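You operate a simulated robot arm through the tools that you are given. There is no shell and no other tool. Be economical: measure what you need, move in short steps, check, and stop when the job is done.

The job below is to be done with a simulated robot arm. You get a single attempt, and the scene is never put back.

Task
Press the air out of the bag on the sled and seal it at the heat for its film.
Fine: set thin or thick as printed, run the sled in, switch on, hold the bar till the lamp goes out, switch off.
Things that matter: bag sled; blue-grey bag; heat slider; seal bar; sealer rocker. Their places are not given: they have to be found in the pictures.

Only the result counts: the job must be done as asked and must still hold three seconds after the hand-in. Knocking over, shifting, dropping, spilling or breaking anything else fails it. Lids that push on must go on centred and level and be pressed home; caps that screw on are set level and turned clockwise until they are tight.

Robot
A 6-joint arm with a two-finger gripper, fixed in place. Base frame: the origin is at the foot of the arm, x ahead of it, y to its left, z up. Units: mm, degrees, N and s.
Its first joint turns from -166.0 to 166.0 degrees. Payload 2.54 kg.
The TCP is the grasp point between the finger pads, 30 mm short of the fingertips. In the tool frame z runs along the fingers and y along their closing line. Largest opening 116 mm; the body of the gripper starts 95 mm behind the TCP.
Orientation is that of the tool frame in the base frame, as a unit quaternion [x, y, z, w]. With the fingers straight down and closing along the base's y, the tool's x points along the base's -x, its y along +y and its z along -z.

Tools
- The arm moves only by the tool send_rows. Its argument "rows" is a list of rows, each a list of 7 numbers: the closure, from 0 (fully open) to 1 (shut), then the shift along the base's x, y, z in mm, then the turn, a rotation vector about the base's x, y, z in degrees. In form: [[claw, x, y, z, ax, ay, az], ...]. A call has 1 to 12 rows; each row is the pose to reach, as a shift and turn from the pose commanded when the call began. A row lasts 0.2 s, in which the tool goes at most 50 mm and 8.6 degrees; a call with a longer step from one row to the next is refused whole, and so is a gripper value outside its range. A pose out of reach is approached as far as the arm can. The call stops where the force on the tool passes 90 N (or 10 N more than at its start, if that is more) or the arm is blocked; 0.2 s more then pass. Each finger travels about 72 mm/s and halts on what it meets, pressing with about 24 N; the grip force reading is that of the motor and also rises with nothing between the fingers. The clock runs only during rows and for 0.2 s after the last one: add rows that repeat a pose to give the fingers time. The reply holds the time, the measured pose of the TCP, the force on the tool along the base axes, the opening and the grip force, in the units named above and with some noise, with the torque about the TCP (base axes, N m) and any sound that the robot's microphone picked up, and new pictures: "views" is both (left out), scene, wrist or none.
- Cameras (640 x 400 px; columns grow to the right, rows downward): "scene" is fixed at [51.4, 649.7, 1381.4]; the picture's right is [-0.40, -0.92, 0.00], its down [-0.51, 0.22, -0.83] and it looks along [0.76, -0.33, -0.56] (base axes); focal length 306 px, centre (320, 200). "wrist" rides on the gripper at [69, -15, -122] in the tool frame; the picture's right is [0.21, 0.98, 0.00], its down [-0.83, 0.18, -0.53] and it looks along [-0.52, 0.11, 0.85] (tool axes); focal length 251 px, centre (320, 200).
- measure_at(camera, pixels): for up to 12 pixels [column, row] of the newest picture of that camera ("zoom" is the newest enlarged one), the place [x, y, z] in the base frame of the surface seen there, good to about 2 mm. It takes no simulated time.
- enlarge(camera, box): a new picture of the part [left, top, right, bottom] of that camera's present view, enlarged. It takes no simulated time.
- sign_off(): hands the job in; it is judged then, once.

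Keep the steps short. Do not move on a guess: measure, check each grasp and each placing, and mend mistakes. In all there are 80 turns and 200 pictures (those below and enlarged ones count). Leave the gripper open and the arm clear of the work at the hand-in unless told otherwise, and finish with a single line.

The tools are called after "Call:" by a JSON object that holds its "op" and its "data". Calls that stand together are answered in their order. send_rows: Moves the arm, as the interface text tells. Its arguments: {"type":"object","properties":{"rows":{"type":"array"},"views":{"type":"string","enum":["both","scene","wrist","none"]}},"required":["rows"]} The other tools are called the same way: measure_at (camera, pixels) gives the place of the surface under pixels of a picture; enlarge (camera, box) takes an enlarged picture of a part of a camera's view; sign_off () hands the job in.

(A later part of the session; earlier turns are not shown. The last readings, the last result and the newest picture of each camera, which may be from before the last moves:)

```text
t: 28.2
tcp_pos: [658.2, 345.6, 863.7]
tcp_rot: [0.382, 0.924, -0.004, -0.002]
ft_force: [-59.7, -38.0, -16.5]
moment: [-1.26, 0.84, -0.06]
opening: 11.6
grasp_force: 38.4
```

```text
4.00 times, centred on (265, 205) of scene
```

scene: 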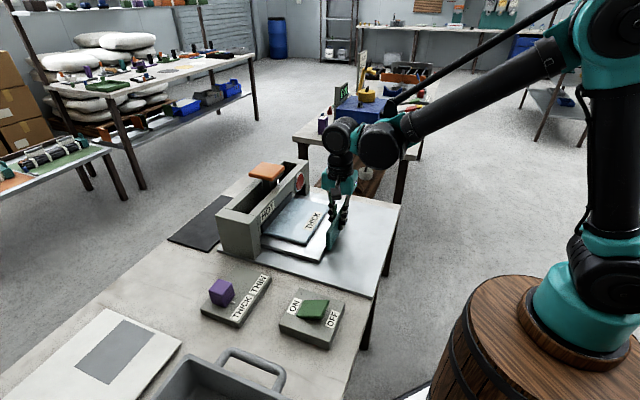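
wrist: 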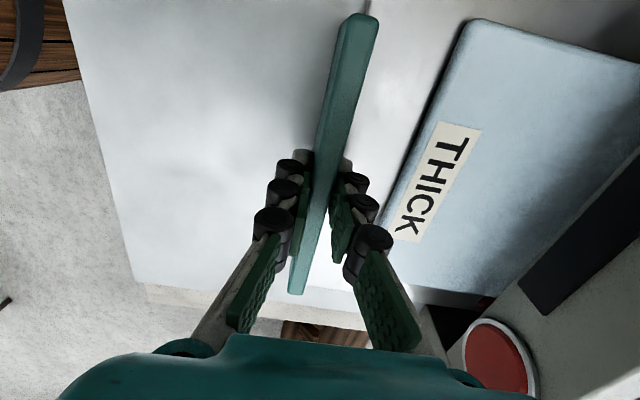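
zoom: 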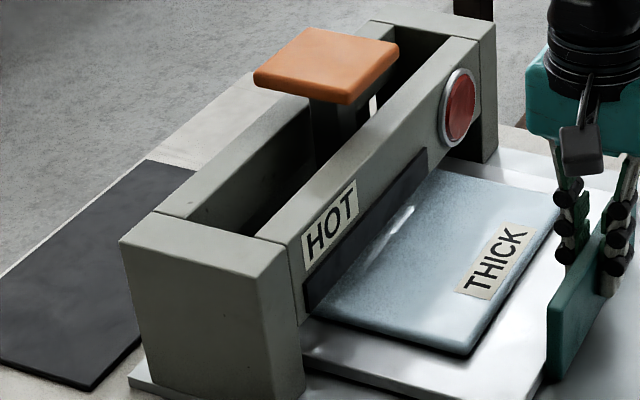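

Firm stop at ~150 mm. Relieve the push, open, lift and go over the rocker's ON end (≈ (437,523)).

Call:
{"op": "send_rows", "data": {"rows": [[0.95, -3, -3, 0, 0, 0, 0], [0.8, -3, -3, 0, 0, 0, 0], [0.57, -3, -3, 0, 0, 0, 0], [0.57, -3, -3, 0, 0, 0, 0], [0.57, -3, -3, 40, 0, 0, 0], [0.57, -3, -3, 80, 0, 0, 0], [0.8, -35, 20, 95, 0, 0, 0], [1, -70, 50, 95, 0, 0, 0], [1, -105, 80, 95, 0, 0, 0], [1, -140, 110, 95, 0, 0, 0], [1, -175, 140, 95, 0, 0, 0], [1, -210, 165, 95, 0, 0, 0]]}}

Call:
{"op": "measure_at", "data": {"camera": "scene", "pixels": [[240, 190]]}}

Call:
{"op": "enlarge", "data": {"camera": "wrist", "box": [220, 30, 420, 180]}}

Call:
{"op": "enlarge", "data": {"camera": "scene", "box": [210, 150, 400, 285]}}

```text
t: 30.8
tcp_pos: [448.8, 513.7, 957.7]
tcp_rot: [0.383, 0.924, 0.0, 0.0]
ft_force: [-0.7, 0.4, 0.0]
moment: [0.01, 0.03, 0.04]
opening: 0.2
grasp_force: 23.8
```

scene: 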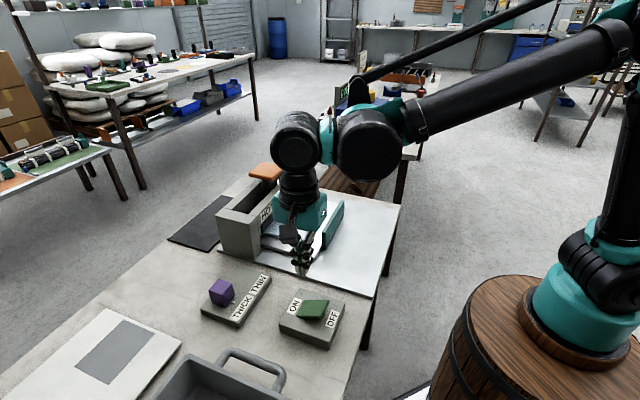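
wrist: 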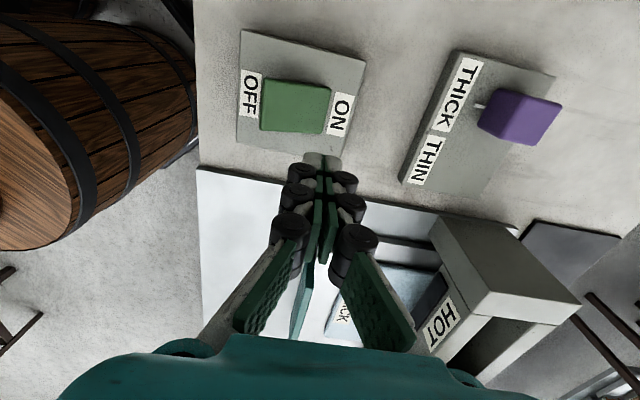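

```text
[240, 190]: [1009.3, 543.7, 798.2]
```

```text
2.67 times, centred on (320, 105) of wrist
```

zoom: 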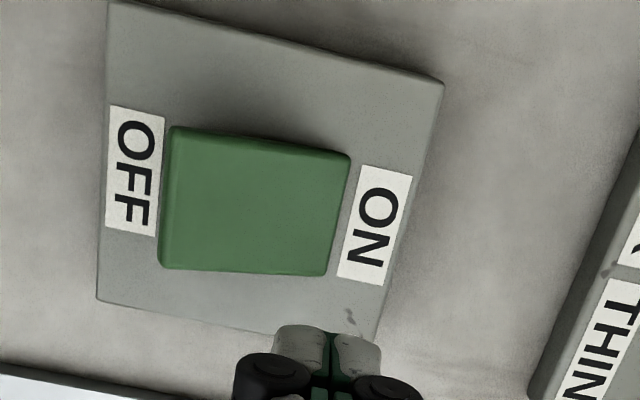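

```text
2.96 times, centred on (305, 218) of scene
```

zoom: 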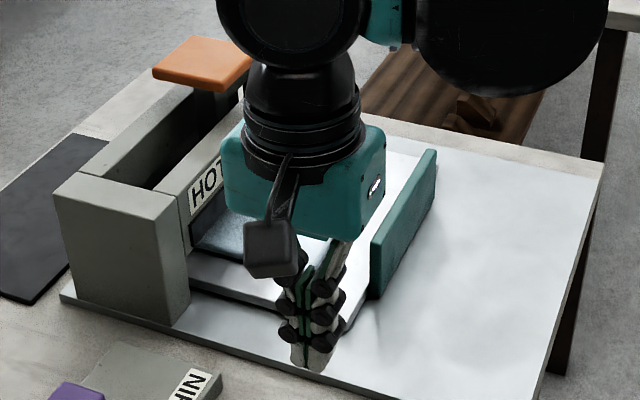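

Call:
{"op": "measure_at", "data": {"camera": "wrist", "pixels": [[266, 80], [327, 90], [262, 127], [323, 131], [295, 105], [310, 108], [318, 110], [275, 105], [284, 105]]}}

```text
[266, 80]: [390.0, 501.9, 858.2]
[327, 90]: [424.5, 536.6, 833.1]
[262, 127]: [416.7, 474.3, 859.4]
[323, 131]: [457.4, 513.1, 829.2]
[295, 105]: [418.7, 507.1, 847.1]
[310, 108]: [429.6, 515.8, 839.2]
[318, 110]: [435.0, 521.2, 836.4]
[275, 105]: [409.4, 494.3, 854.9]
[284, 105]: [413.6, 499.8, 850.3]
```

The rocker's ON end already appears to be down on its base. I'll press the ON end at (436,522) to see whether it moves or clicks.

Call:
{"op": "send_rows", "data": {"rows": [[1, -11, 9, -30, 0, 0, 0], [1, -11, 9, -65, 0, 0, 0], [1, -11, 9, -85, 0, 0, 0], [1, -11, 9, -89, 0, 0, 0], [1, -11, 9, -92, 0, 0, 0], [1, -11, 9, -94, 0, 0, 0], [1, -11, 9, -96, 0, 0, 0]]}}

Call:
{"op": "enlarge", "data": {"camera": "scene", "box": [250, 150, 360, 360]}}

```text
t: 32.4
tcp_pos: [441.4, 526.1, 862.2]
tcp_rot: [0.382, 0.924, 0.001, 0.001]
ft_force: [3.6, 6.2, 36.0]
moment: [-0.05, 0.11, -0.04]
opening: 0.1
grasp_force: 23.8
```

scene: 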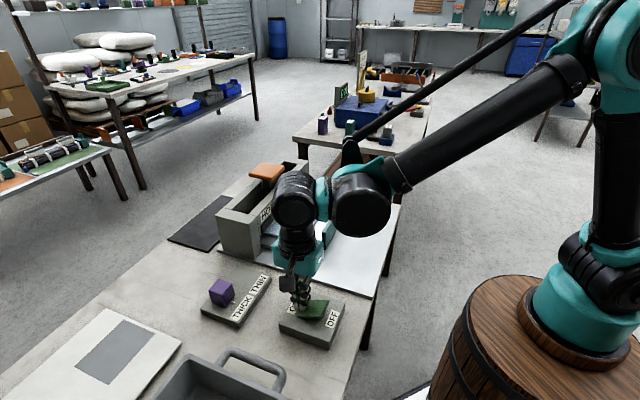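
wrist: 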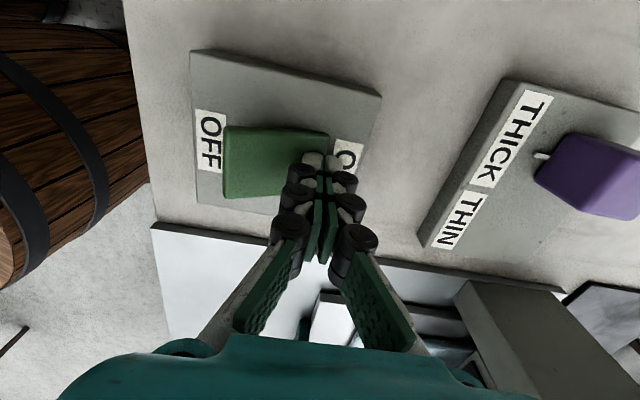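

```text
1.90 times, centred on (305, 255) of scene
```

zoom: 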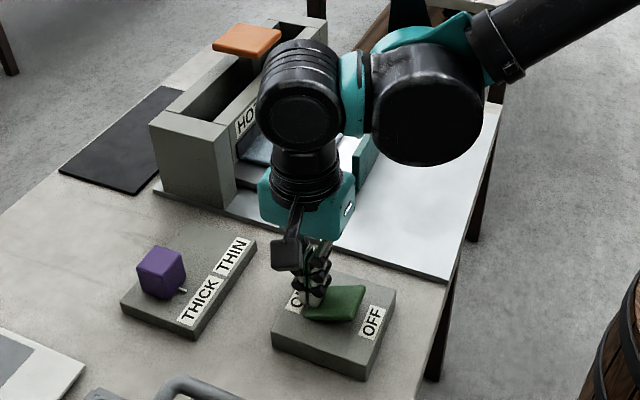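

36 N and the rocker hasn't moved: the ON end is already fully down. I'll lift and compare the lamp.

Call:
{"op": "send_rows", "data": {"rows": [[1, 0, 0, 40, 0, 0, 0], [1, -10, -40, 80, 0, 0, 0], [1, -20, -80, 100, 0, 0, 0], [1, -30, -110, 110, 0, 0, 0]]}}

Call:
{"op": "enlarge", "data": {"camera": "scene", "box": [225, 150, 325, 240]}}

Call:
{"op": "enlarge", "data": {"camera": "scene", "box": [270, 280, 350, 350]}}

```text
refused: row 2 steps farther than a row can; nothing moved
```

```text
4.44 times, centred on (275, 195) of scene
```

zoom: 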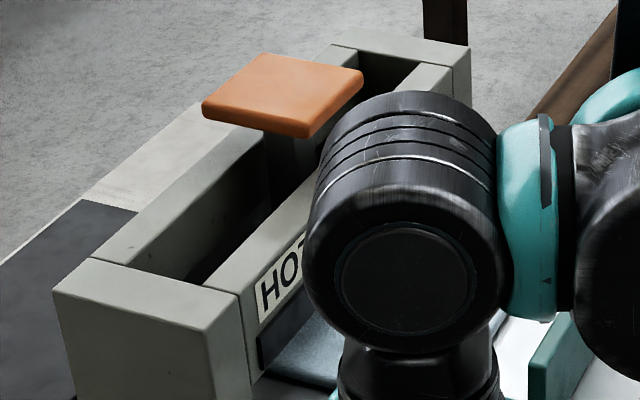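

```text
5.71 times, centred on (310, 315) of scene
```

zoom: 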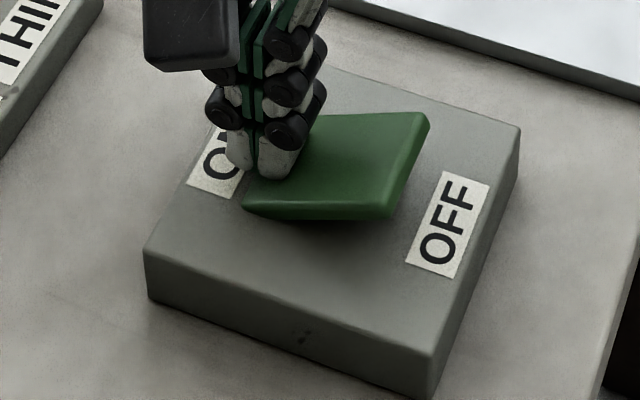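

Call:
{"op": "send_rows", "data": {"rows": [[1, 0, 0, 40, 0, 0, 0], [1, -5, -20, 80, 0, 0, 0], [1, -12, -50, 110, 0, 0, 0], [1, -22, -95, 110, 0, 0, 0], [1, -32, -140, 110, 0, 0, 0]]}}

Call:
{"op": "enlarge", "data": {"camera": "scene", "box": [215, 155, 315, 255]}}

Call:
{"op": "enlarge", "data": {"camera": "scene", "box": [270, 280, 350, 350]}}

```text
t: 33.6
tcp_pos: [409.0, 385.4, 971.4]
tcp_rot: [0.383, 0.924, 0.001, 0.0]
ft_force: [1.1, 0.5, 0.2]
moment: [-0.05, 0.0, 0.01]
opening: 0.1
grasp_force: 23.9
```

scene: 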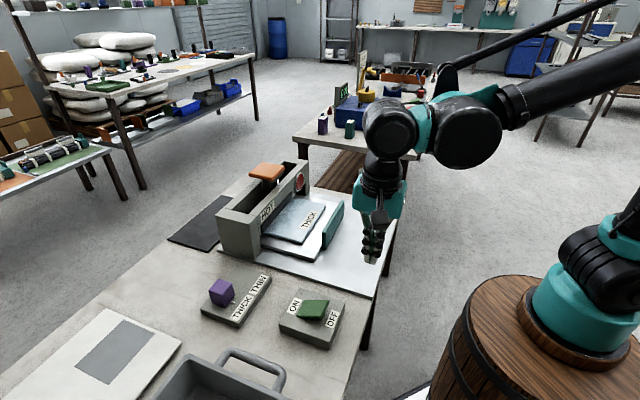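
wrist: 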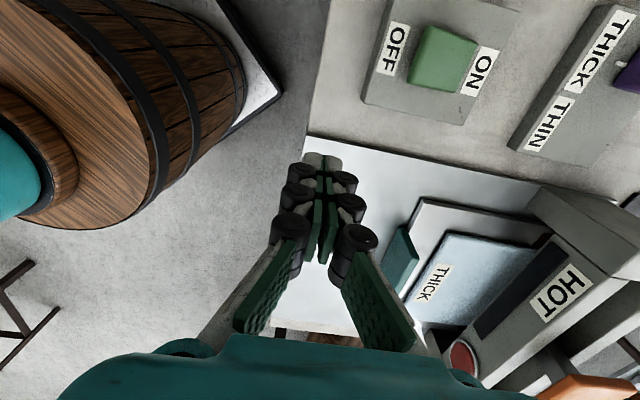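

```text
4.00 times, centred on (265, 205) of scene
```

zoom: 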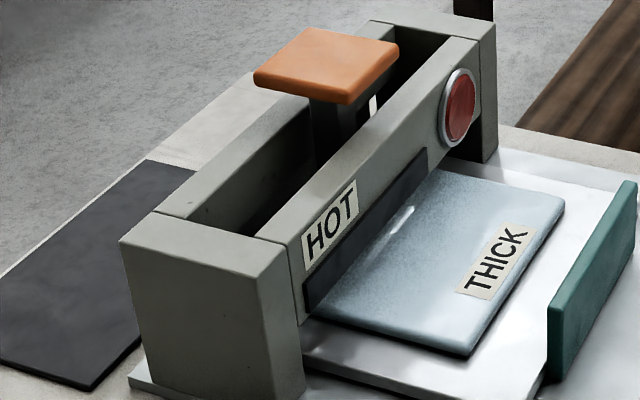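

```text
5.71 times, centred on (310, 315) of scene
```

zoom: 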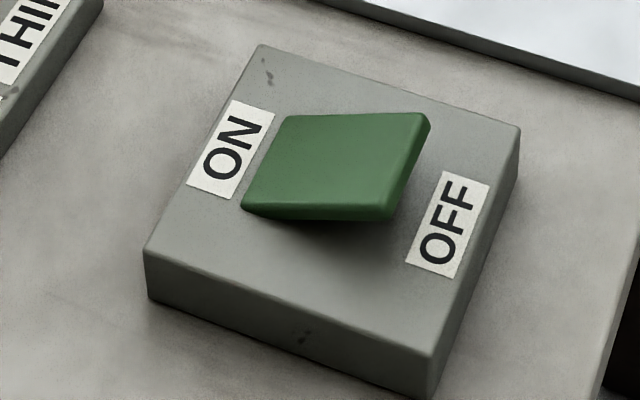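

The lamp looks unlit. It may light only when the bar is down, so I'll move over the orange bar plate (≈ (802,485,976)) and press it to see.

Call:
{"op": "send_rows", "data": {"rows": [[1, 20, 2, 40, 0, 0, 0], [1, 60, 10, 60, 0, 0, 0], [1, 105, 22, 70, 0, 0, 0], [1, 150, 35, 70, 0, 0, 0], [1, 195, 48, 70, 0, 0, 0], [1, 240, 61, 70, 0, 0, 0], [1, 285, 73, 70, 0, 0, 0], [1, 330, 85, 70, 0, 0, 0], [1, 370, 95, 70, 0, 0, 0], [1, 392, 100, 70, 0, 0, 0], [1, 392, 100, 70, 0, 0, 0]]}}

Call:
{"op": "measure_at", "data": {"camera": "wrist", "pixels": [[320, 140], [300, 120], [340, 120], [320, 100], [290, 150], [360, 150]]}}

```text
t: 36.0
tcp_pos: [804.5, 483.0, 1041.1]
tcp_rot: [0.383, 0.924, 0.0, 0.001]
ft_force: [1.5, -0.2, 0.0]
moment: [0.01, 0.03, -0.02]
opening: 0.0
grasp_force: 23.9
```

scene: 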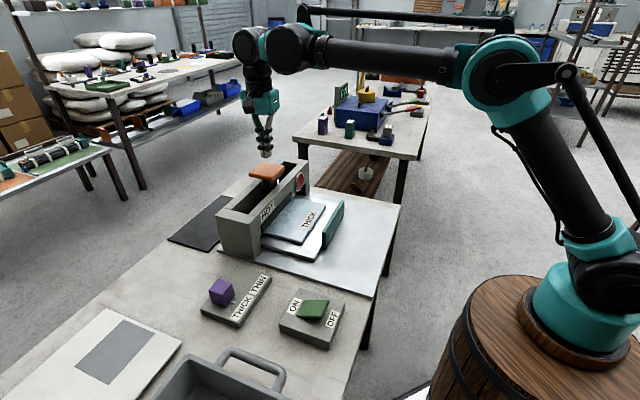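
wrist: 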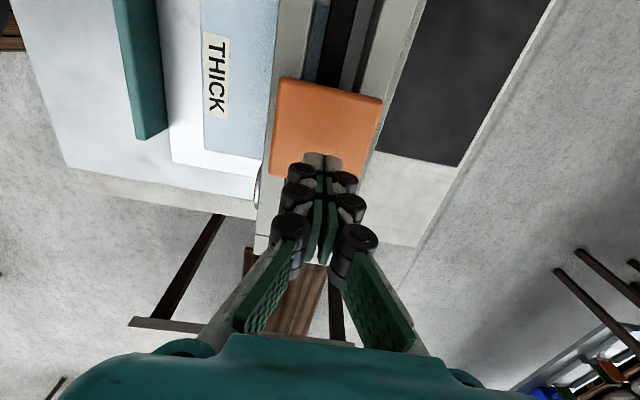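

```text
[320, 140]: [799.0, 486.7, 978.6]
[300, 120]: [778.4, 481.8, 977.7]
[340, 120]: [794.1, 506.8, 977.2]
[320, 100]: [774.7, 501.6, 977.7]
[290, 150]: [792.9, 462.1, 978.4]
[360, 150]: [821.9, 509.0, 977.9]
```

Plate centre ≈ (798,489), top 978. Shift slightly and press down in small steps.

Call:
{"op": "send_rows", "data": {"rows": [[1, -4, 4, -15, 0, 0, 0], [1, -4, 4, -30, 0, 0, 0], [1, -4, 4, -35, 0, 0, 0], [1, -4, 4, -40, 0, 0, 0], [1, -4, 4, -45, 0, 0, 0]], "views": "scene"}}

Call:
{"op": "enlarge", "data": {"camera": "scene", "box": [215, 155, 315, 255]}}

```text
t: 37.2
tcp_pos: [797.9, 488.5, 995.9]
tcp_rot: [0.382, 0.924, 0.0, 0.0]
ft_force: [-2.3, -1.9, 4.5]
moment: [-0.05, 0.07, -0.01]
opening: 5.9
grasp_force: 28.2
```

scene: 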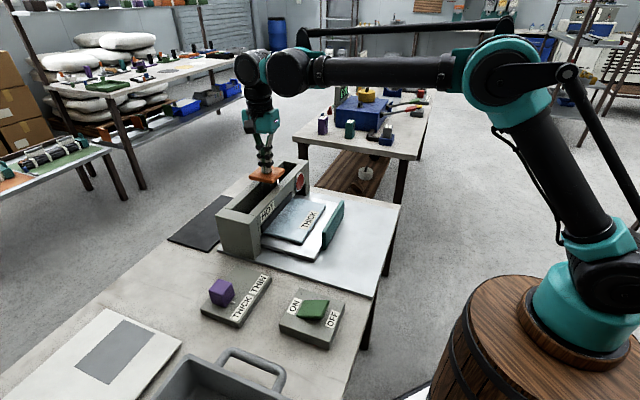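

```text
4.00 times, centred on (265, 205) of scene
```

zoom: 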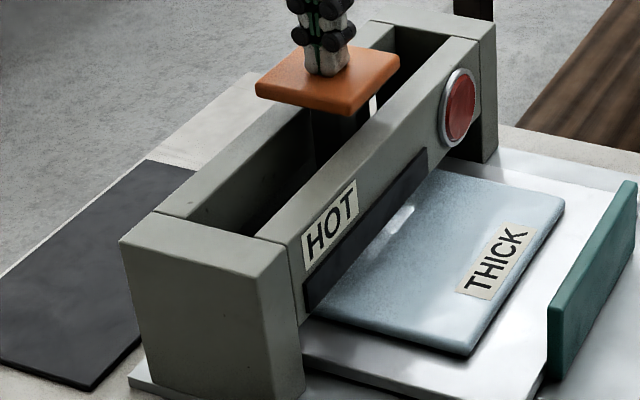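

The bar sinks against a light spring. Continuing down until it bottoms.

Call:
{"op": "send_rows", "data": {"rows": [[1, 0, 0, -5, 0, 0, 0], [1, 0, 0, -10, 0, 0, 0], [1, 0, 0, -15, 0, 0, 0], [1, 0, 0, -19, 0, 0, 0]], "views": "scene"}}

Call:
{"op": "enlarge", "data": {"camera": "scene", "box": [215, 155, 315, 255]}}

```text
t: 38.2
tcp_pos: [796.1, 487.9, 985.0]
tcp_rot: [0.383, 0.924, 0.003, 0.002]
ft_force: [-0.7, 1.1, 33.8]
moment: [0.06, 0.03, 0.0]
opening: 5.8
grasp_force: 28.8
stopped in row 4: the force on the tool passed its limit at 100 N (the readings are from after the stop); the commanded pose is now the measured one
```

scene: 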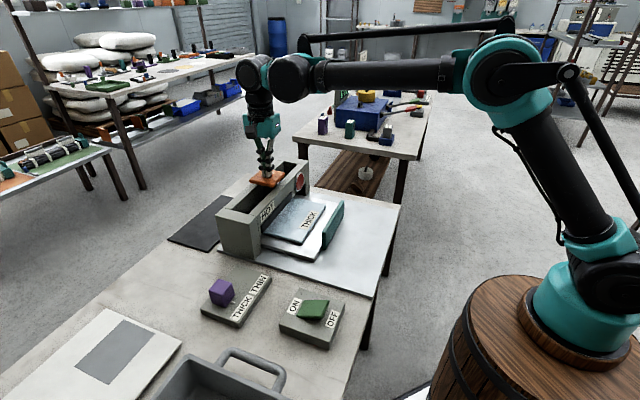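

```text
4.00 times, centred on (265, 205) of scene
```

zoom: 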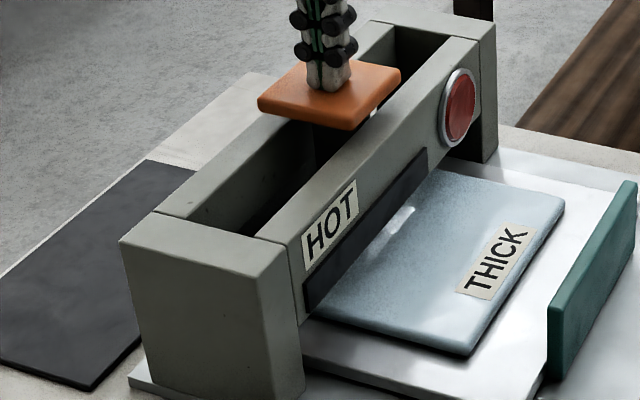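

Bottomed (~23 mm travel), with the lamp still dark. Hold for a moment more to be sure.

Call:
{"op": "send_rows", "data": {"rows": [[1, 0, 0, -1, 0, 0, 0], [1, 0, 0, -1, 0, 0, 0], [1, 0, 0, -1, 0, 0, 0]], "views": "scene"}}

Call:
{"op": "enlarge", "data": {"camera": "scene", "box": [265, 155, 325, 215]}}

```text
t: 39.0
tcp_pos: [797.4, 488.2, 983.7]
tcp_rot: [0.383, 0.924, 0.003, 0.002]
ft_force: [8.6, 8.6, 72.2]
moment: [0.25, -0.15, 0.06]
opening: 6.0
grasp_force: 28.2
```

scene: 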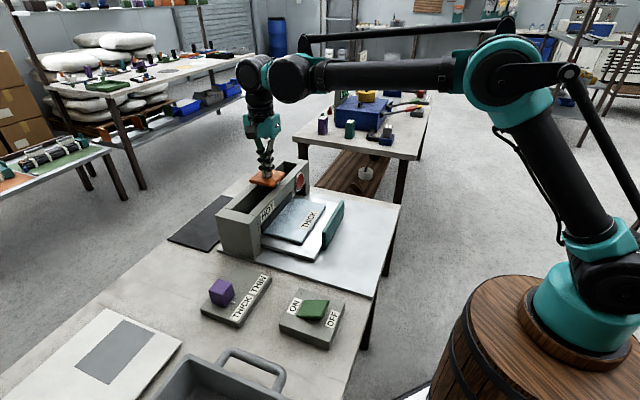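

```text
6.67 times, centred on (295, 185) of scene
```

zoom: 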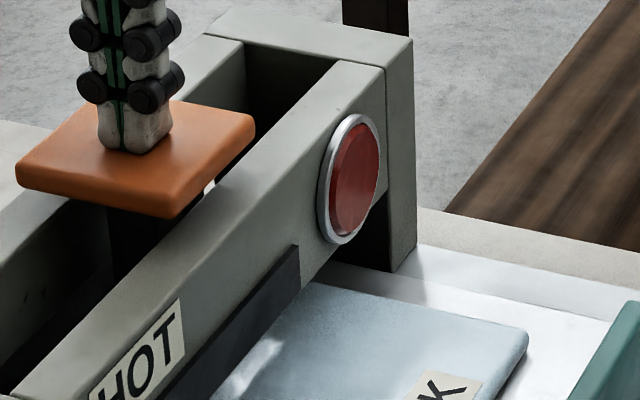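

No lamp, so the sealer is not on. Only the raised rocker end can move. I'll lift off, go to that end (≈ (408,493,855)), press it and watch the lamp.

Call:
{"op": "send_rows", "data": {"rows": [[1, 0, 0, 30, 0, 0, 0], [1, -10, 0, 57, 0, 0, 0], [1, -58, 1, 57, 0, 0, 0], [1, -106, 2, 57, 0, 0, 0], [1, -154, 3, 57, 0, 0, 0], [1, -202, 3, 57, 0, 0, 0], [1, -250, 4, 50, 0, 0, 0], [1, -298, 4, 40, 0, 0, 0], [1, -346, 5, 30, 0, 0, 0], [1, -389, 5, 10, 0, 0, 0], [1, -389, 5, -20, 0, 0, 0], [1, -389, 5, -50, 0, 0, 0]]}}

Call:
{"op": "enlarge", "data": {"camera": "wrist", "box": [220, 30, 420, 180]}}

Call:
{"op": "enlarge", "data": {"camera": "scene", "box": [215, 155, 315, 255]}}

```text
t: 41.6
tcp_pos: [407.5, 492.4, 931.2]
tcp_rot: [0.383, 0.924, 0.003, 0.002]
ft_force: [-0.7, 0.3, -0.4]
moment: [0.06, 0.0, -0.02]
opening: 0.0
grasp_force: 28.8
```

scene: 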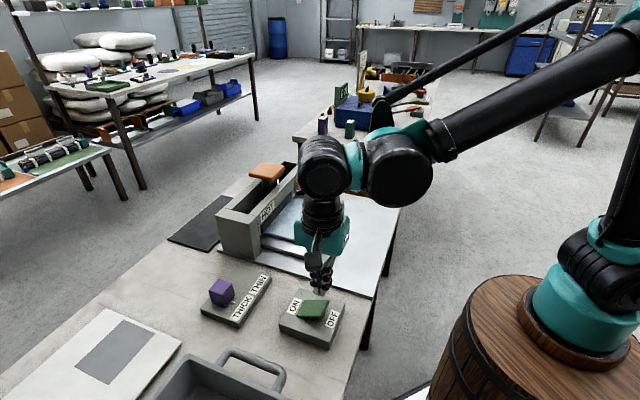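
wrist: 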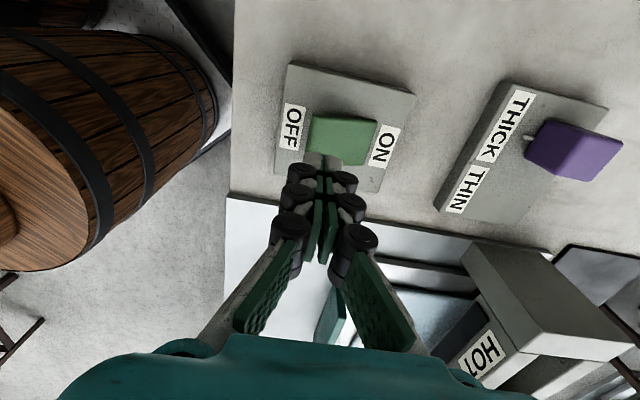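

```text
2.67 times, centred on (320, 105) of wrist
```

zoom: 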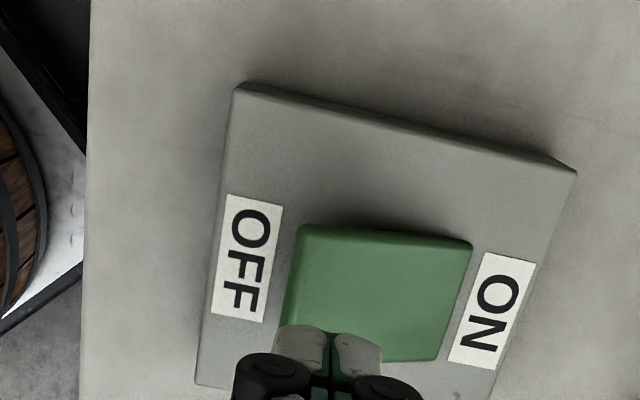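

```text
4.00 times, centred on (265, 205) of scene
```

zoom: 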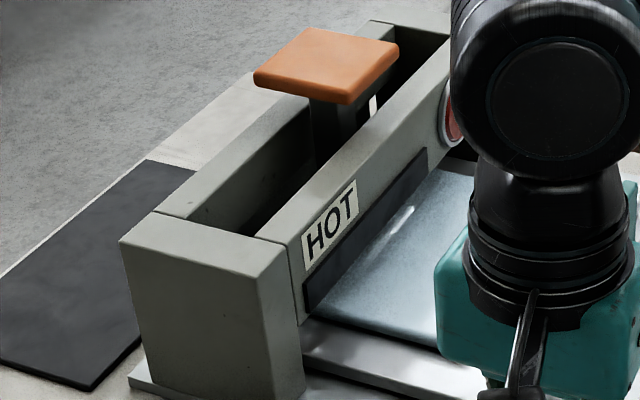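

Press the raised end down, stepping to TCP z ≈ 862.

Call:
{"op": "send_rows", "data": {"rows": [[1, 0, 0, -30, 0, 0, 0], [1, 0, 0, -43, 0, 0, 0], [1, 0, 0, -48, 0, 0, 0], [1, 0, 0, -53, 0, 0, 0], [1, 0, 0, -58, 0, 0, 0], [1, 0, 0, -63, 0, 0, 0], [1, 0, 0, -66, 0, 0, 0], [1, 0, 0, -66, 0, 0, 0]]}}

Call:
{"op": "enlarge", "data": {"camera": "scene", "box": [270, 280, 350, 350]}}

```text
t: 43.0
tcp_pos: [409.4, 492.4, 875.2]
tcp_rot: [0.381, 0.924, 0.003, 0.002]
ft_force: [-2.5, -5.4, 58.4]
moment: [-0.41, 0.4, 0.03]
opening: 0.0
grasp_force: 28.7
stopped in row 6: the force on the tool passed its limit at 107 N (the readings are from after the stop); the commanded pose is now the measured one
```

scene: 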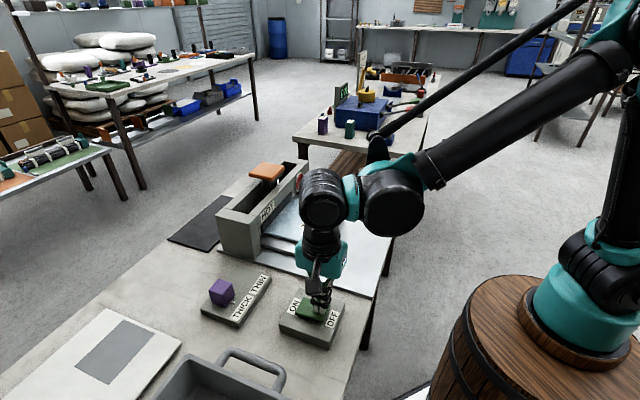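
wrist: 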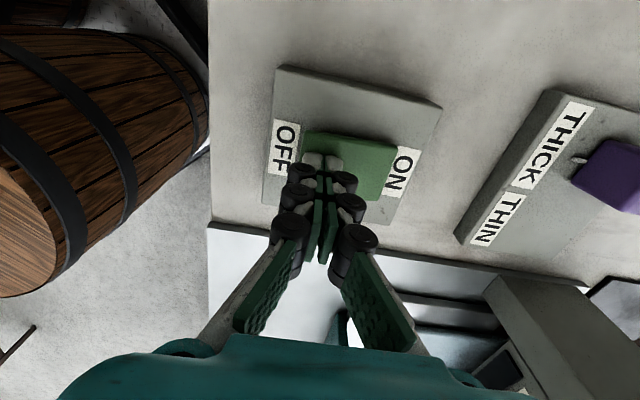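

```text
5.71 times, centred on (310, 315) of scene
```

zoom: 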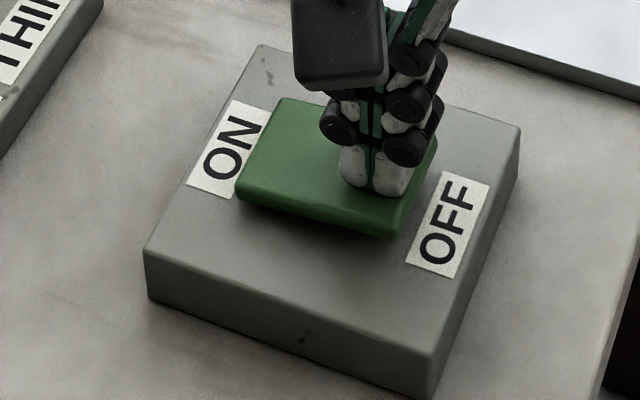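

The rocker moved. I'll lift straight up and measure both ends and the lamp.

Call:
{"op": "send_rows", "data": {"rows": [[1, 0, 0, 30, 0, 0, 0], [1, 0, 0, 70, 0, 0, 0], [1, 0, -40, 90, 0, 0, 0], [1, 0, -85, 90, 0, 0, 0], [1, 0, -120, 90, 0, 0, 0]]}}

Call:
{"op": "enlarge", "data": {"camera": "scene", "box": [215, 155, 315, 255]}}

Call:
{"op": "enlarge", "data": {"camera": "scene", "box": [270, 280, 350, 350]}}

Call:
{"op": "measure_at", "data": {"camera": "zoom", "pixels": [[260, 180], [300, 150], [340, 170], [380, 200], [400, 160], [290, 120]]}}

```text
t: 44.2
tcp_pos: [412.9, 373.6, 963.1]
tcp_rot: [0.383, 0.924, 0.002, 0.002]
ft_force: [0.2, 0.3, 0.5]
moment: [-0.05, 0.02, -0.01]
opening: 0.2
grasp_force: 28.3
```

scene: 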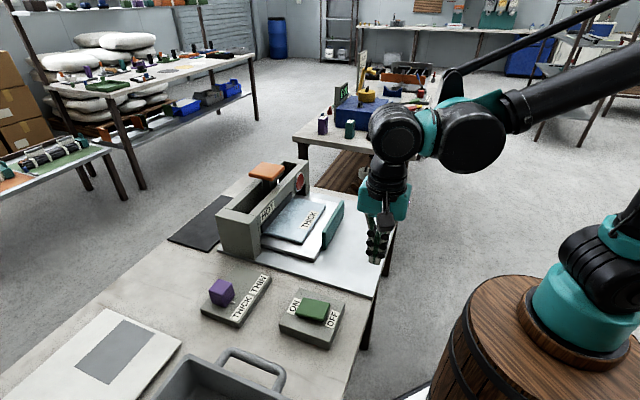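
wrist: 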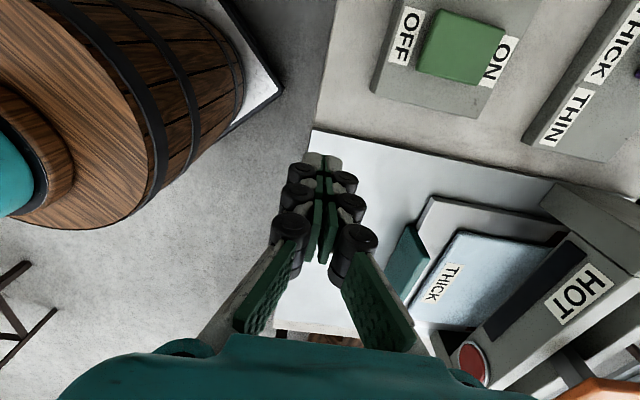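

```text
4.00 times, centred on (265, 205) of scene
```

zoom: 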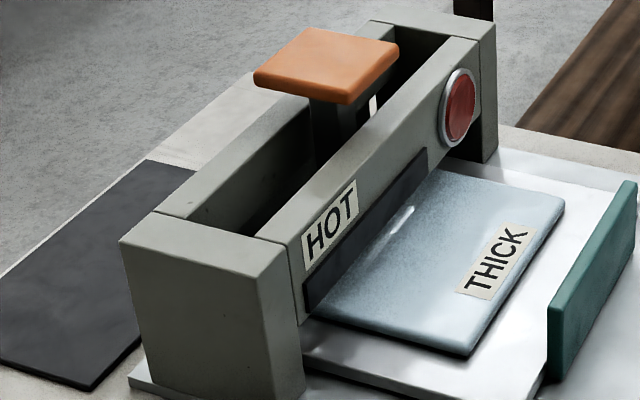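

```text
5.71 times, centred on (310, 315) of scene
```

zoom: 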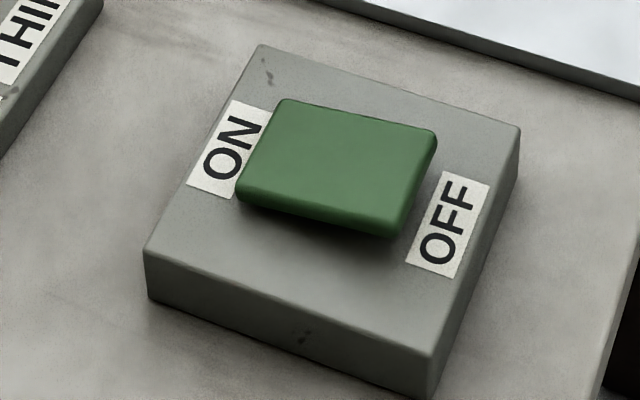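

```text
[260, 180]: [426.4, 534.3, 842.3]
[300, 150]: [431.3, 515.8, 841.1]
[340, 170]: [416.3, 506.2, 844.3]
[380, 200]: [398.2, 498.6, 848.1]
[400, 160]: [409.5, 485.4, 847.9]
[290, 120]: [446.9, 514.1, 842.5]
```

The rocker is now nearly level (842 vs 848), so it stopped half-way. I'll press the OFF end again, nearer its edge and slowly, to learn whether this is its stop.

Call:
{"op": "send_rows", "data": {"rows": [[1, -4, 40, 0, 0, 0, 0], [1, -8, 85, 0, 0, 0, 0], [1, -10, 114, 0, 0, 0, 0], [1, -10, 114, -35, 0, 0, 0], [1, -10, 114, -70, 0, 0, 0], [1, -10, 114, -82, 0, 0, 0], [1, -10, 114, -85, 0, 0, 0], [1, -10, 114, -87, 0, 0, 0], [1, -10, 114, -89, 0, 0, 0], [1, -10, 114, -91, 0, 0, 0], [1, -10, 114, -93, 0, 0, 0]], "views": "wrist"}}

Call:
{"op": "enlarge", "data": {"camera": "scene", "box": [270, 280, 350, 350]}}

```text
t: 46.4
tcp_pos: [400.4, 487.0, 876.6]
tcp_rot: [0.383, 0.924, 0.003, 0.002]
ft_force: [-4.2, -7.6, 56.7]
moment: [-0.25, 0.22, 0.03]
opening: 6.1
grasp_force: 28.7
stopped in row 11: the force on the tool passed its limit at 97 N (the readings are from after the stop); the commanded pose is now the measured one
```

wrist: 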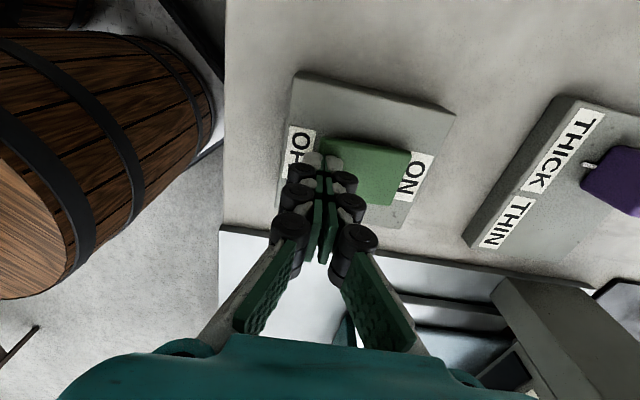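

```text
5.71 times, centred on (310, 315) of scene
```

zoom: 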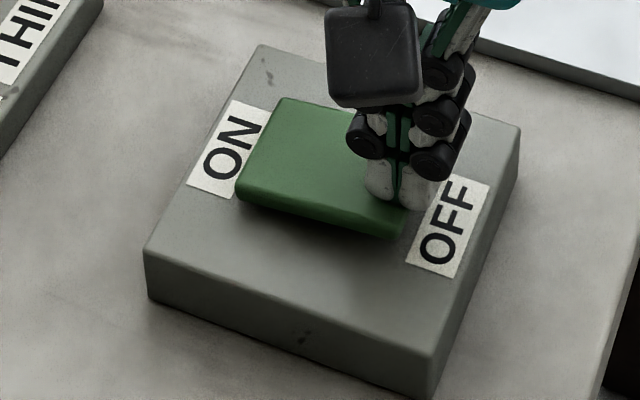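

That's a hard stop, so the rocker moves only between these two poses. Before testing the bar, I'll check whether the sled is still fully in.

Call:
{"op": "send_rows", "data": {"rows": [[1, 0, 0, 30, 0, 0, 0], [1, 0, 0, 70, 0, 0, 0], [1, 0, -40, 90, 0, 0, 0], [1, 0, -85, 90, 0, 0, 0], [1, 0, -120, 90, 0, 0, 0]]}}

Call:
{"op": "enlarge", "data": {"camera": "scene", "box": [260, 160, 360, 260]}}

Call:
{"op": "measure_at", "data": {"camera": "scene", "pixels": [[340, 207], [333, 222], [327, 234], [341, 204], [265, 233], [300, 235]]}}

```text
t: 47.6
tcp_pos: [401.2, 366.5, 963.7]
tcp_rot: [0.383, 0.924, 0.003, 0.002]
ft_force: [0.0, -0.2, 0.1]
moment: [-0.06, 0.03, -0.02]
opening: 0.1
grasp_force: 28.5
```

scene: 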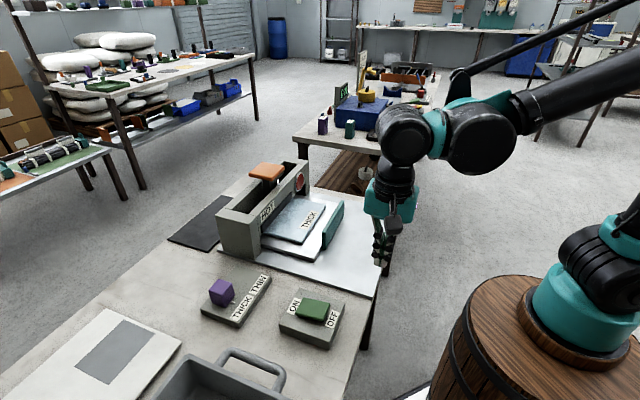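
wrist: 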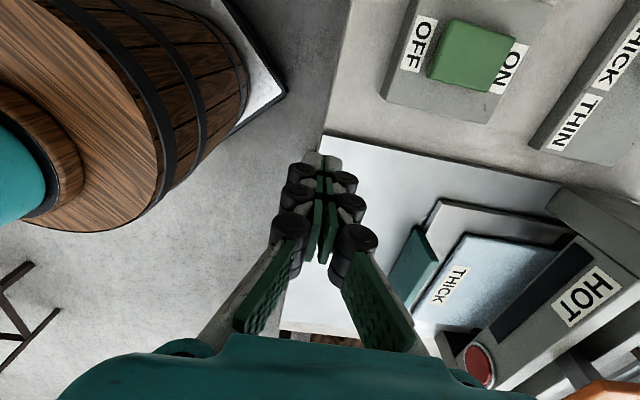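

```text
4.00 times, centred on (310, 210) of scene
```

zoom: 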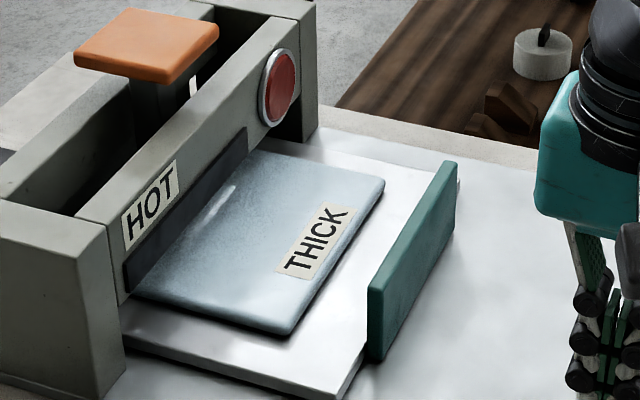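

```text
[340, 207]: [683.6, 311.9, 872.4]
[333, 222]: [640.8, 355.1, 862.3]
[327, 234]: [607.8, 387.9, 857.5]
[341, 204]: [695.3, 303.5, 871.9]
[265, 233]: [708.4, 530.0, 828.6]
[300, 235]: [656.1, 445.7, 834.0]
```

Sled is in (p moved ~149 mm). Now test the bar with the rocker in this position.

Call:
{"op": "send_rows", "data": {"rows": [[1, 20, 2, 40, 0, 0, 0], [1, 60, 14, 65, 0, 0, 0], [1, 105, 28, 75, 0, 0, 0], [1, 150, 42, 75, 0, 0, 0], [1, 195, 56, 75, 0, 0, 0], [1, 240, 70, 75, 0, 0, 0], [1, 285, 84, 75, 0, 0, 0], [1, 330, 98, 75, 0, 0, 0], [1, 375, 112, 75, 0, 0, 0], [1, 397, 121, 75, 0, 0, 0], [1, 397, 121, 60, 0, 0, 0], [1, 397, 121, 48, 0, 0, 0]]}}

```text
t: 50.2
tcp_pos: [798.7, 488.1, 1012.8]
tcp_rot: [0.383, 0.924, 0.003, 0.003]
ft_force: [-0.8, -0.3, 0.2]
moment: [0.02, 0.02, 0.02]
opening: 0.0
grasp_force: 28.6
```

scene: 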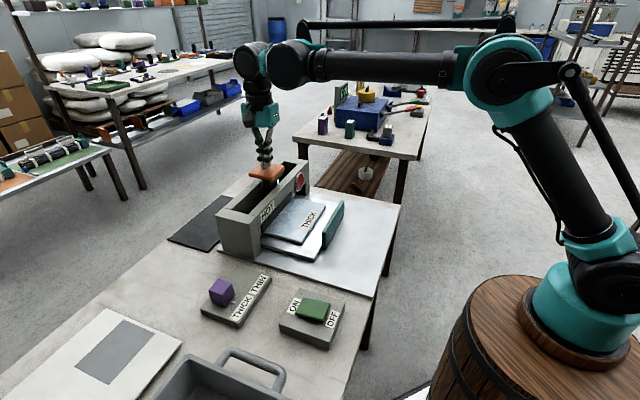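
wrist: 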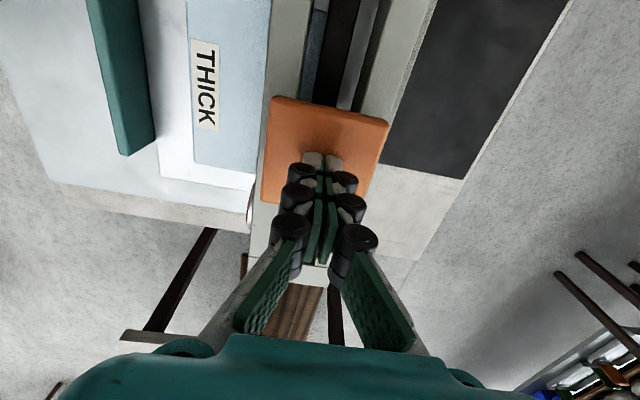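

Call:
{"op": "send_rows", "data": {"rows": [[1, 0, 0, -8, 0, 0, 0], [1, 0, 0, -15, 0, 0, 0], [1, 0, 0, -21, 0, 0, 0], [1, 0, 0, -26, 0, 0, 0], [1, 0, 0, -28, 0, 0, 0], [1, 0, 0, -28.5, 0, 0, 0]], "views": "scene"}}

Call:
{"op": "enlarge", "data": {"camera": "scene", "box": [265, 155, 325, 215]}}

```text
t: 51.6
tcp_pos: [796.2, 488.1, 985.4]
tcp_rot: [0.383, 0.924, 0.002, 0.003]
ft_force: [3.1, 0.5, 23.2]
moment: [0.06, -0.06, -0.03]
opening: 6.0
grasp_force: 28.8
```

scene: 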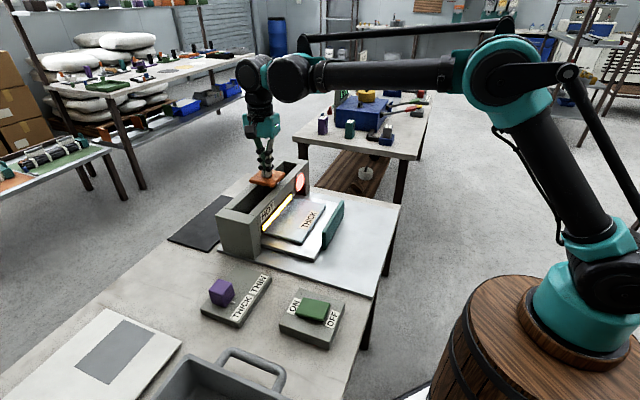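

```text
6.67 times, centred on (295, 185) of scene
```

zoom: 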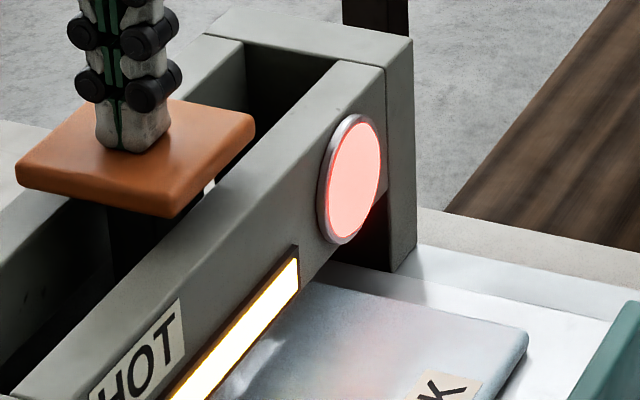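

The lamp and heat strip are lit, so the sealer is on. Hold the bar down and watch.

Call:
{"op": "send_rows", "data": {"rows": [[1, 0, 0, -0.5, 0, 0, 0], [1, 0, 0, -0.5, 0, 0, 0], [1, 0, 0, -0.5, 0, 0, 0], [1, 0, 0, -0.5, 0, 0, 0]], "views": "scene"}}

```text
t: 52.6
tcp_pos: [796.9, 487.9, 984.0]
tcp_rot: [0.383, 0.924, 0.003, 0.003]
ft_force: [11.2, 9.1, 45.1]
moment: [0.27, -0.28, 0.0]
opening: 6.2
grasp_force: 29.1
```

scene: 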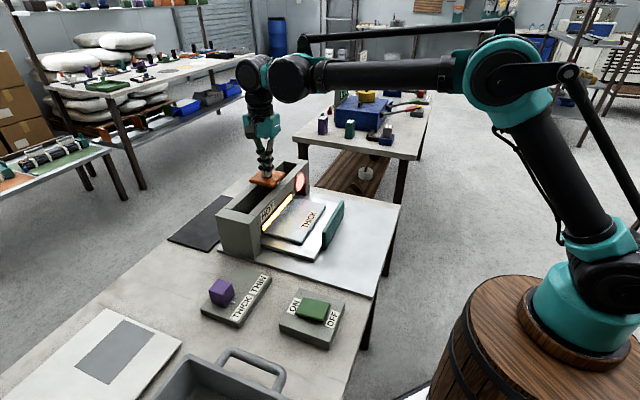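

Still lit. Keep holding.

Call:
{"op": "send_rows", "data": {"rows": [[1, 0, 0, 0, 0, 0, 0], [1, 0, 0, 0, 0, 0, 0], [1, 0, 0, 0, 0, 0, 0], [1, 0, 0, 0, 0, 0, 0]], "views": "scene"}}

```text
t: 53.6
tcp_pos: [797.1, 488.8, 984.0]
tcp_rot: [0.382, 0.924, 0.004, 0.002]
ft_force: [12.6, 10.1, 50.2]
moment: [0.33, -0.3, 0.0]
opening: 5.7
grasp_force: 28.9
```

scene: 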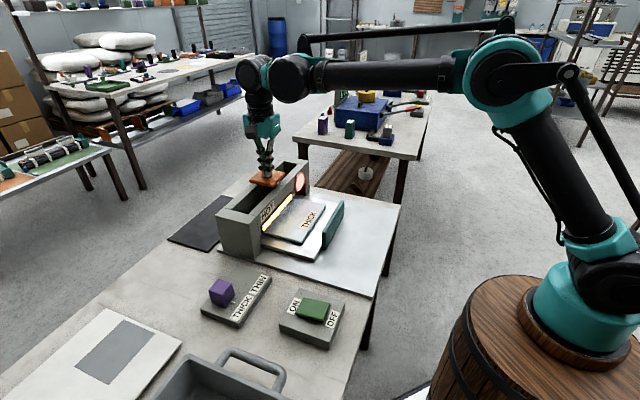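

Call:
{"op": "send_rows", "data": {"rows": [[1, 0, 0, 0, 0, 0, 0], [1, 0, 0, 0, 0, 0, 0], [1, 0, 0, 0, 0, 0, 0], [1, 0, 0, 0, 0, 0, 0]], "views": "scene"}}

```text
t: 54.6
tcp_pos: [795.3, 486.9, 984.9]
tcp_rot: [0.382, 0.924, 0.003, 0.003]
ft_force: [10.4, 8.2, 49.8]
moment: [0.25, -0.25, -0.02]
opening: 6.2
grasp_force: 28.4
```

scene: 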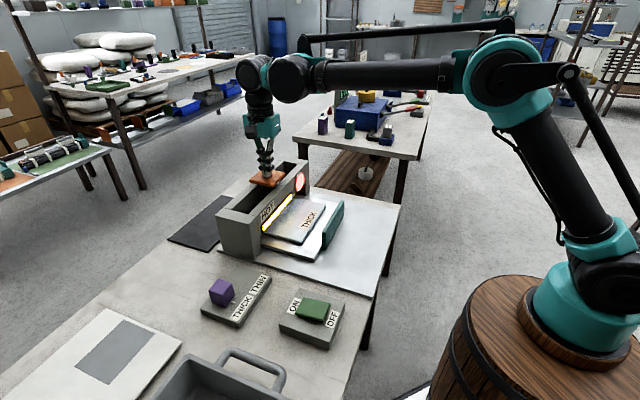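

Call:
{"op": "send_rows", "data": {"rows": [[1, 0, 0, 0, 0, 0, 0], [1, 0, 0, 0, 0, 0, 0], [1, 0, 0, 0, 0, 0, 0], [1, 0, 0, 0, 0, 0, 0]], "views": "scene"}}

```text
t: 55.6
tcp_pos: [797.8, 487.9, 983.8]
tcp_rot: [0.382, 0.924, 0.003, 0.002]
ft_force: [5.7, 6.3, 47.0]
moment: [0.22, -0.16, 0.04]
opening: 6.0
grasp_force: 28.8
```

scene: 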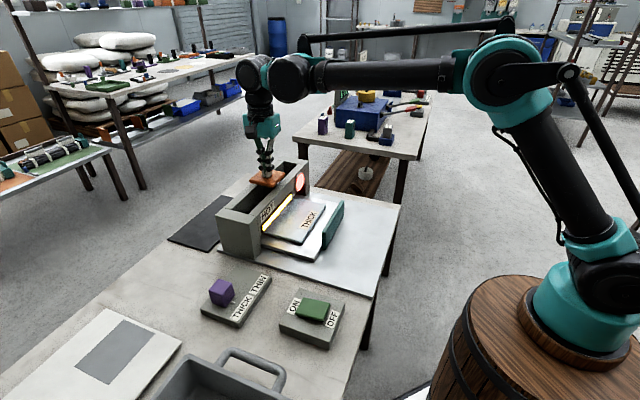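

Call:
{"op": "send_rows", "data": {"rows": [[1, 0, 0, 0, 0, 0, 0], [1, 0, 0, 0, 0, 0, 0], [1, 0, 0, 0, 0, 0, 0], [1, 0, 0, 0, 0, 0, 0]], "views": "scene"}}

```text
t: 56.6
tcp_pos: [796.2, 488.1, 984.1]
tcp_rot: [0.383, 0.924, 0.003, 0.002]
ft_force: [3.8, 3.7, 45.2]
moment: [0.15, -0.08, 0.01]
opening: 5.9
grasp_force: 28.9
```

scene: 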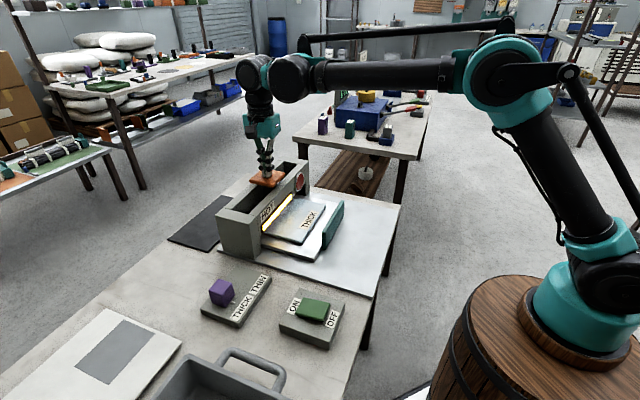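

Lamp out. Lift off and go switch off: press the ON-labelled end back down, to the original pose, and check that the heat strip goes dark.

Call:
{"op": "send_rows", "data": {"rows": [[1, 0, 0, 30, 0, 0, 0], [1, -10, 2, 57, 0, 0, 0], [1, -58, 6, 57, 0, 0, 0], [1, -106, 10, 57, 0, 0, 0], [1, -154, 14, 57, 0, 0, 0], [1, -202, 18, 57, 0, 0, 0], [1, -250, 22, 50, 0, 0, 0], [1, -298, 28, 40, 0, 0, 0], [1, -340, 32, 20, 0, 0, 0], [1, -361, 34, -15, 0, 0, 0], [1, -361, 34, -60, 0, 0, 0], [1, -361, 34, -95, 0, 0, 0]]}}

Call:
{"op": "enlarge", "data": {"camera": "scene", "box": [215, 155, 315, 255]}}

```text
t: 59.2
tcp_pos: [437.3, 524.1, 888.2]
tcp_rot: [0.383, 0.924, 0.003, 0.001]
ft_force: [-0.6, -1.0, 0.1]
moment: [0.01, -0.01, -0.01]
opening: 0.0
grasp_force: 28.4
```

scene: 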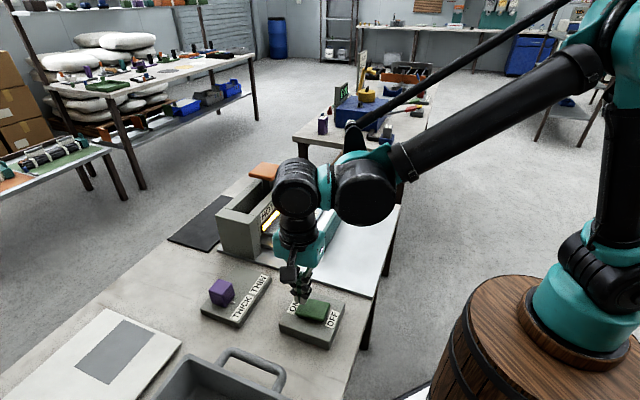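
wrist: 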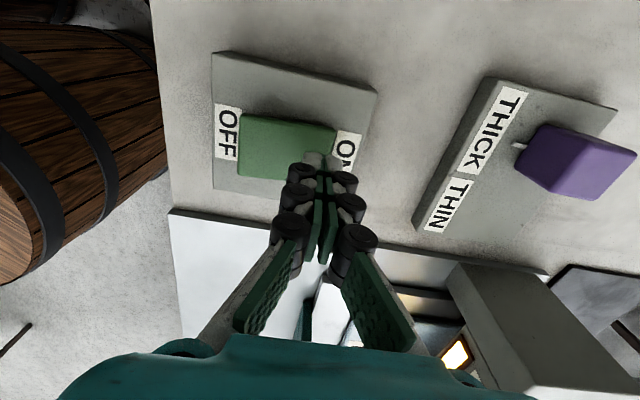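

```text
4.00 times, centred on (265, 205) of scene
```

zoom: 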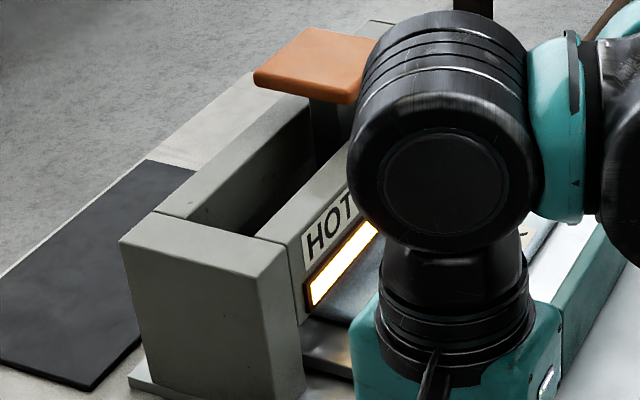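

Strip is glowing, so power is still on. Press the ON-labelled end down gradually.

Call:
{"op": "send_rows", "data": {"rows": [[1, 0, 0, -12, 0, 0, 0], [1, 0, 0, -15, 0, 0, 0], [1, 0, 0, -18, 0, 0, 0], [1, 0, 0, -21, 0, 0, 0], [1, 0, 0, -24, 0, 0, 0], [1, 0, 0, -27, 0, 0, 0], [1, 0, 0, -27, 0, 0, 0]], "views": "scene"}}

Call:
{"op": "enlarge", "data": {"camera": "scene", "box": [230, 190, 350, 350]}}

```text
t: 60.9
tcp_pos: [438.1, 523.8, 862.4]
tcp_rot: [0.383, 0.924, 0.005, 0.003]
ft_force: [1.6, 0.8, 30.9]
moment: [-0.16, 0.19, 0.01]
opening: 0.0
grasp_force: 27.9
stopped in row 7: the force on the tool passed its limit at 92 N (the readings are from after the stop); the commanded pose is now the measured one
```

scene: 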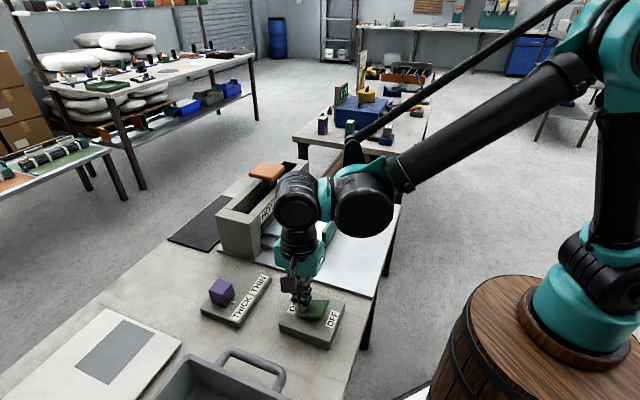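

```text
2.50 times, centred on (290, 270) of scene
```

zoom: 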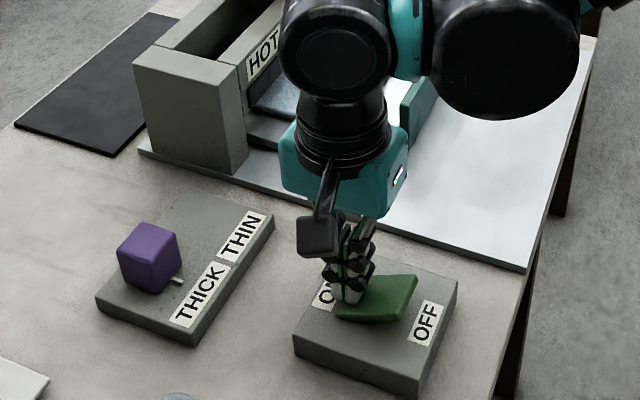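

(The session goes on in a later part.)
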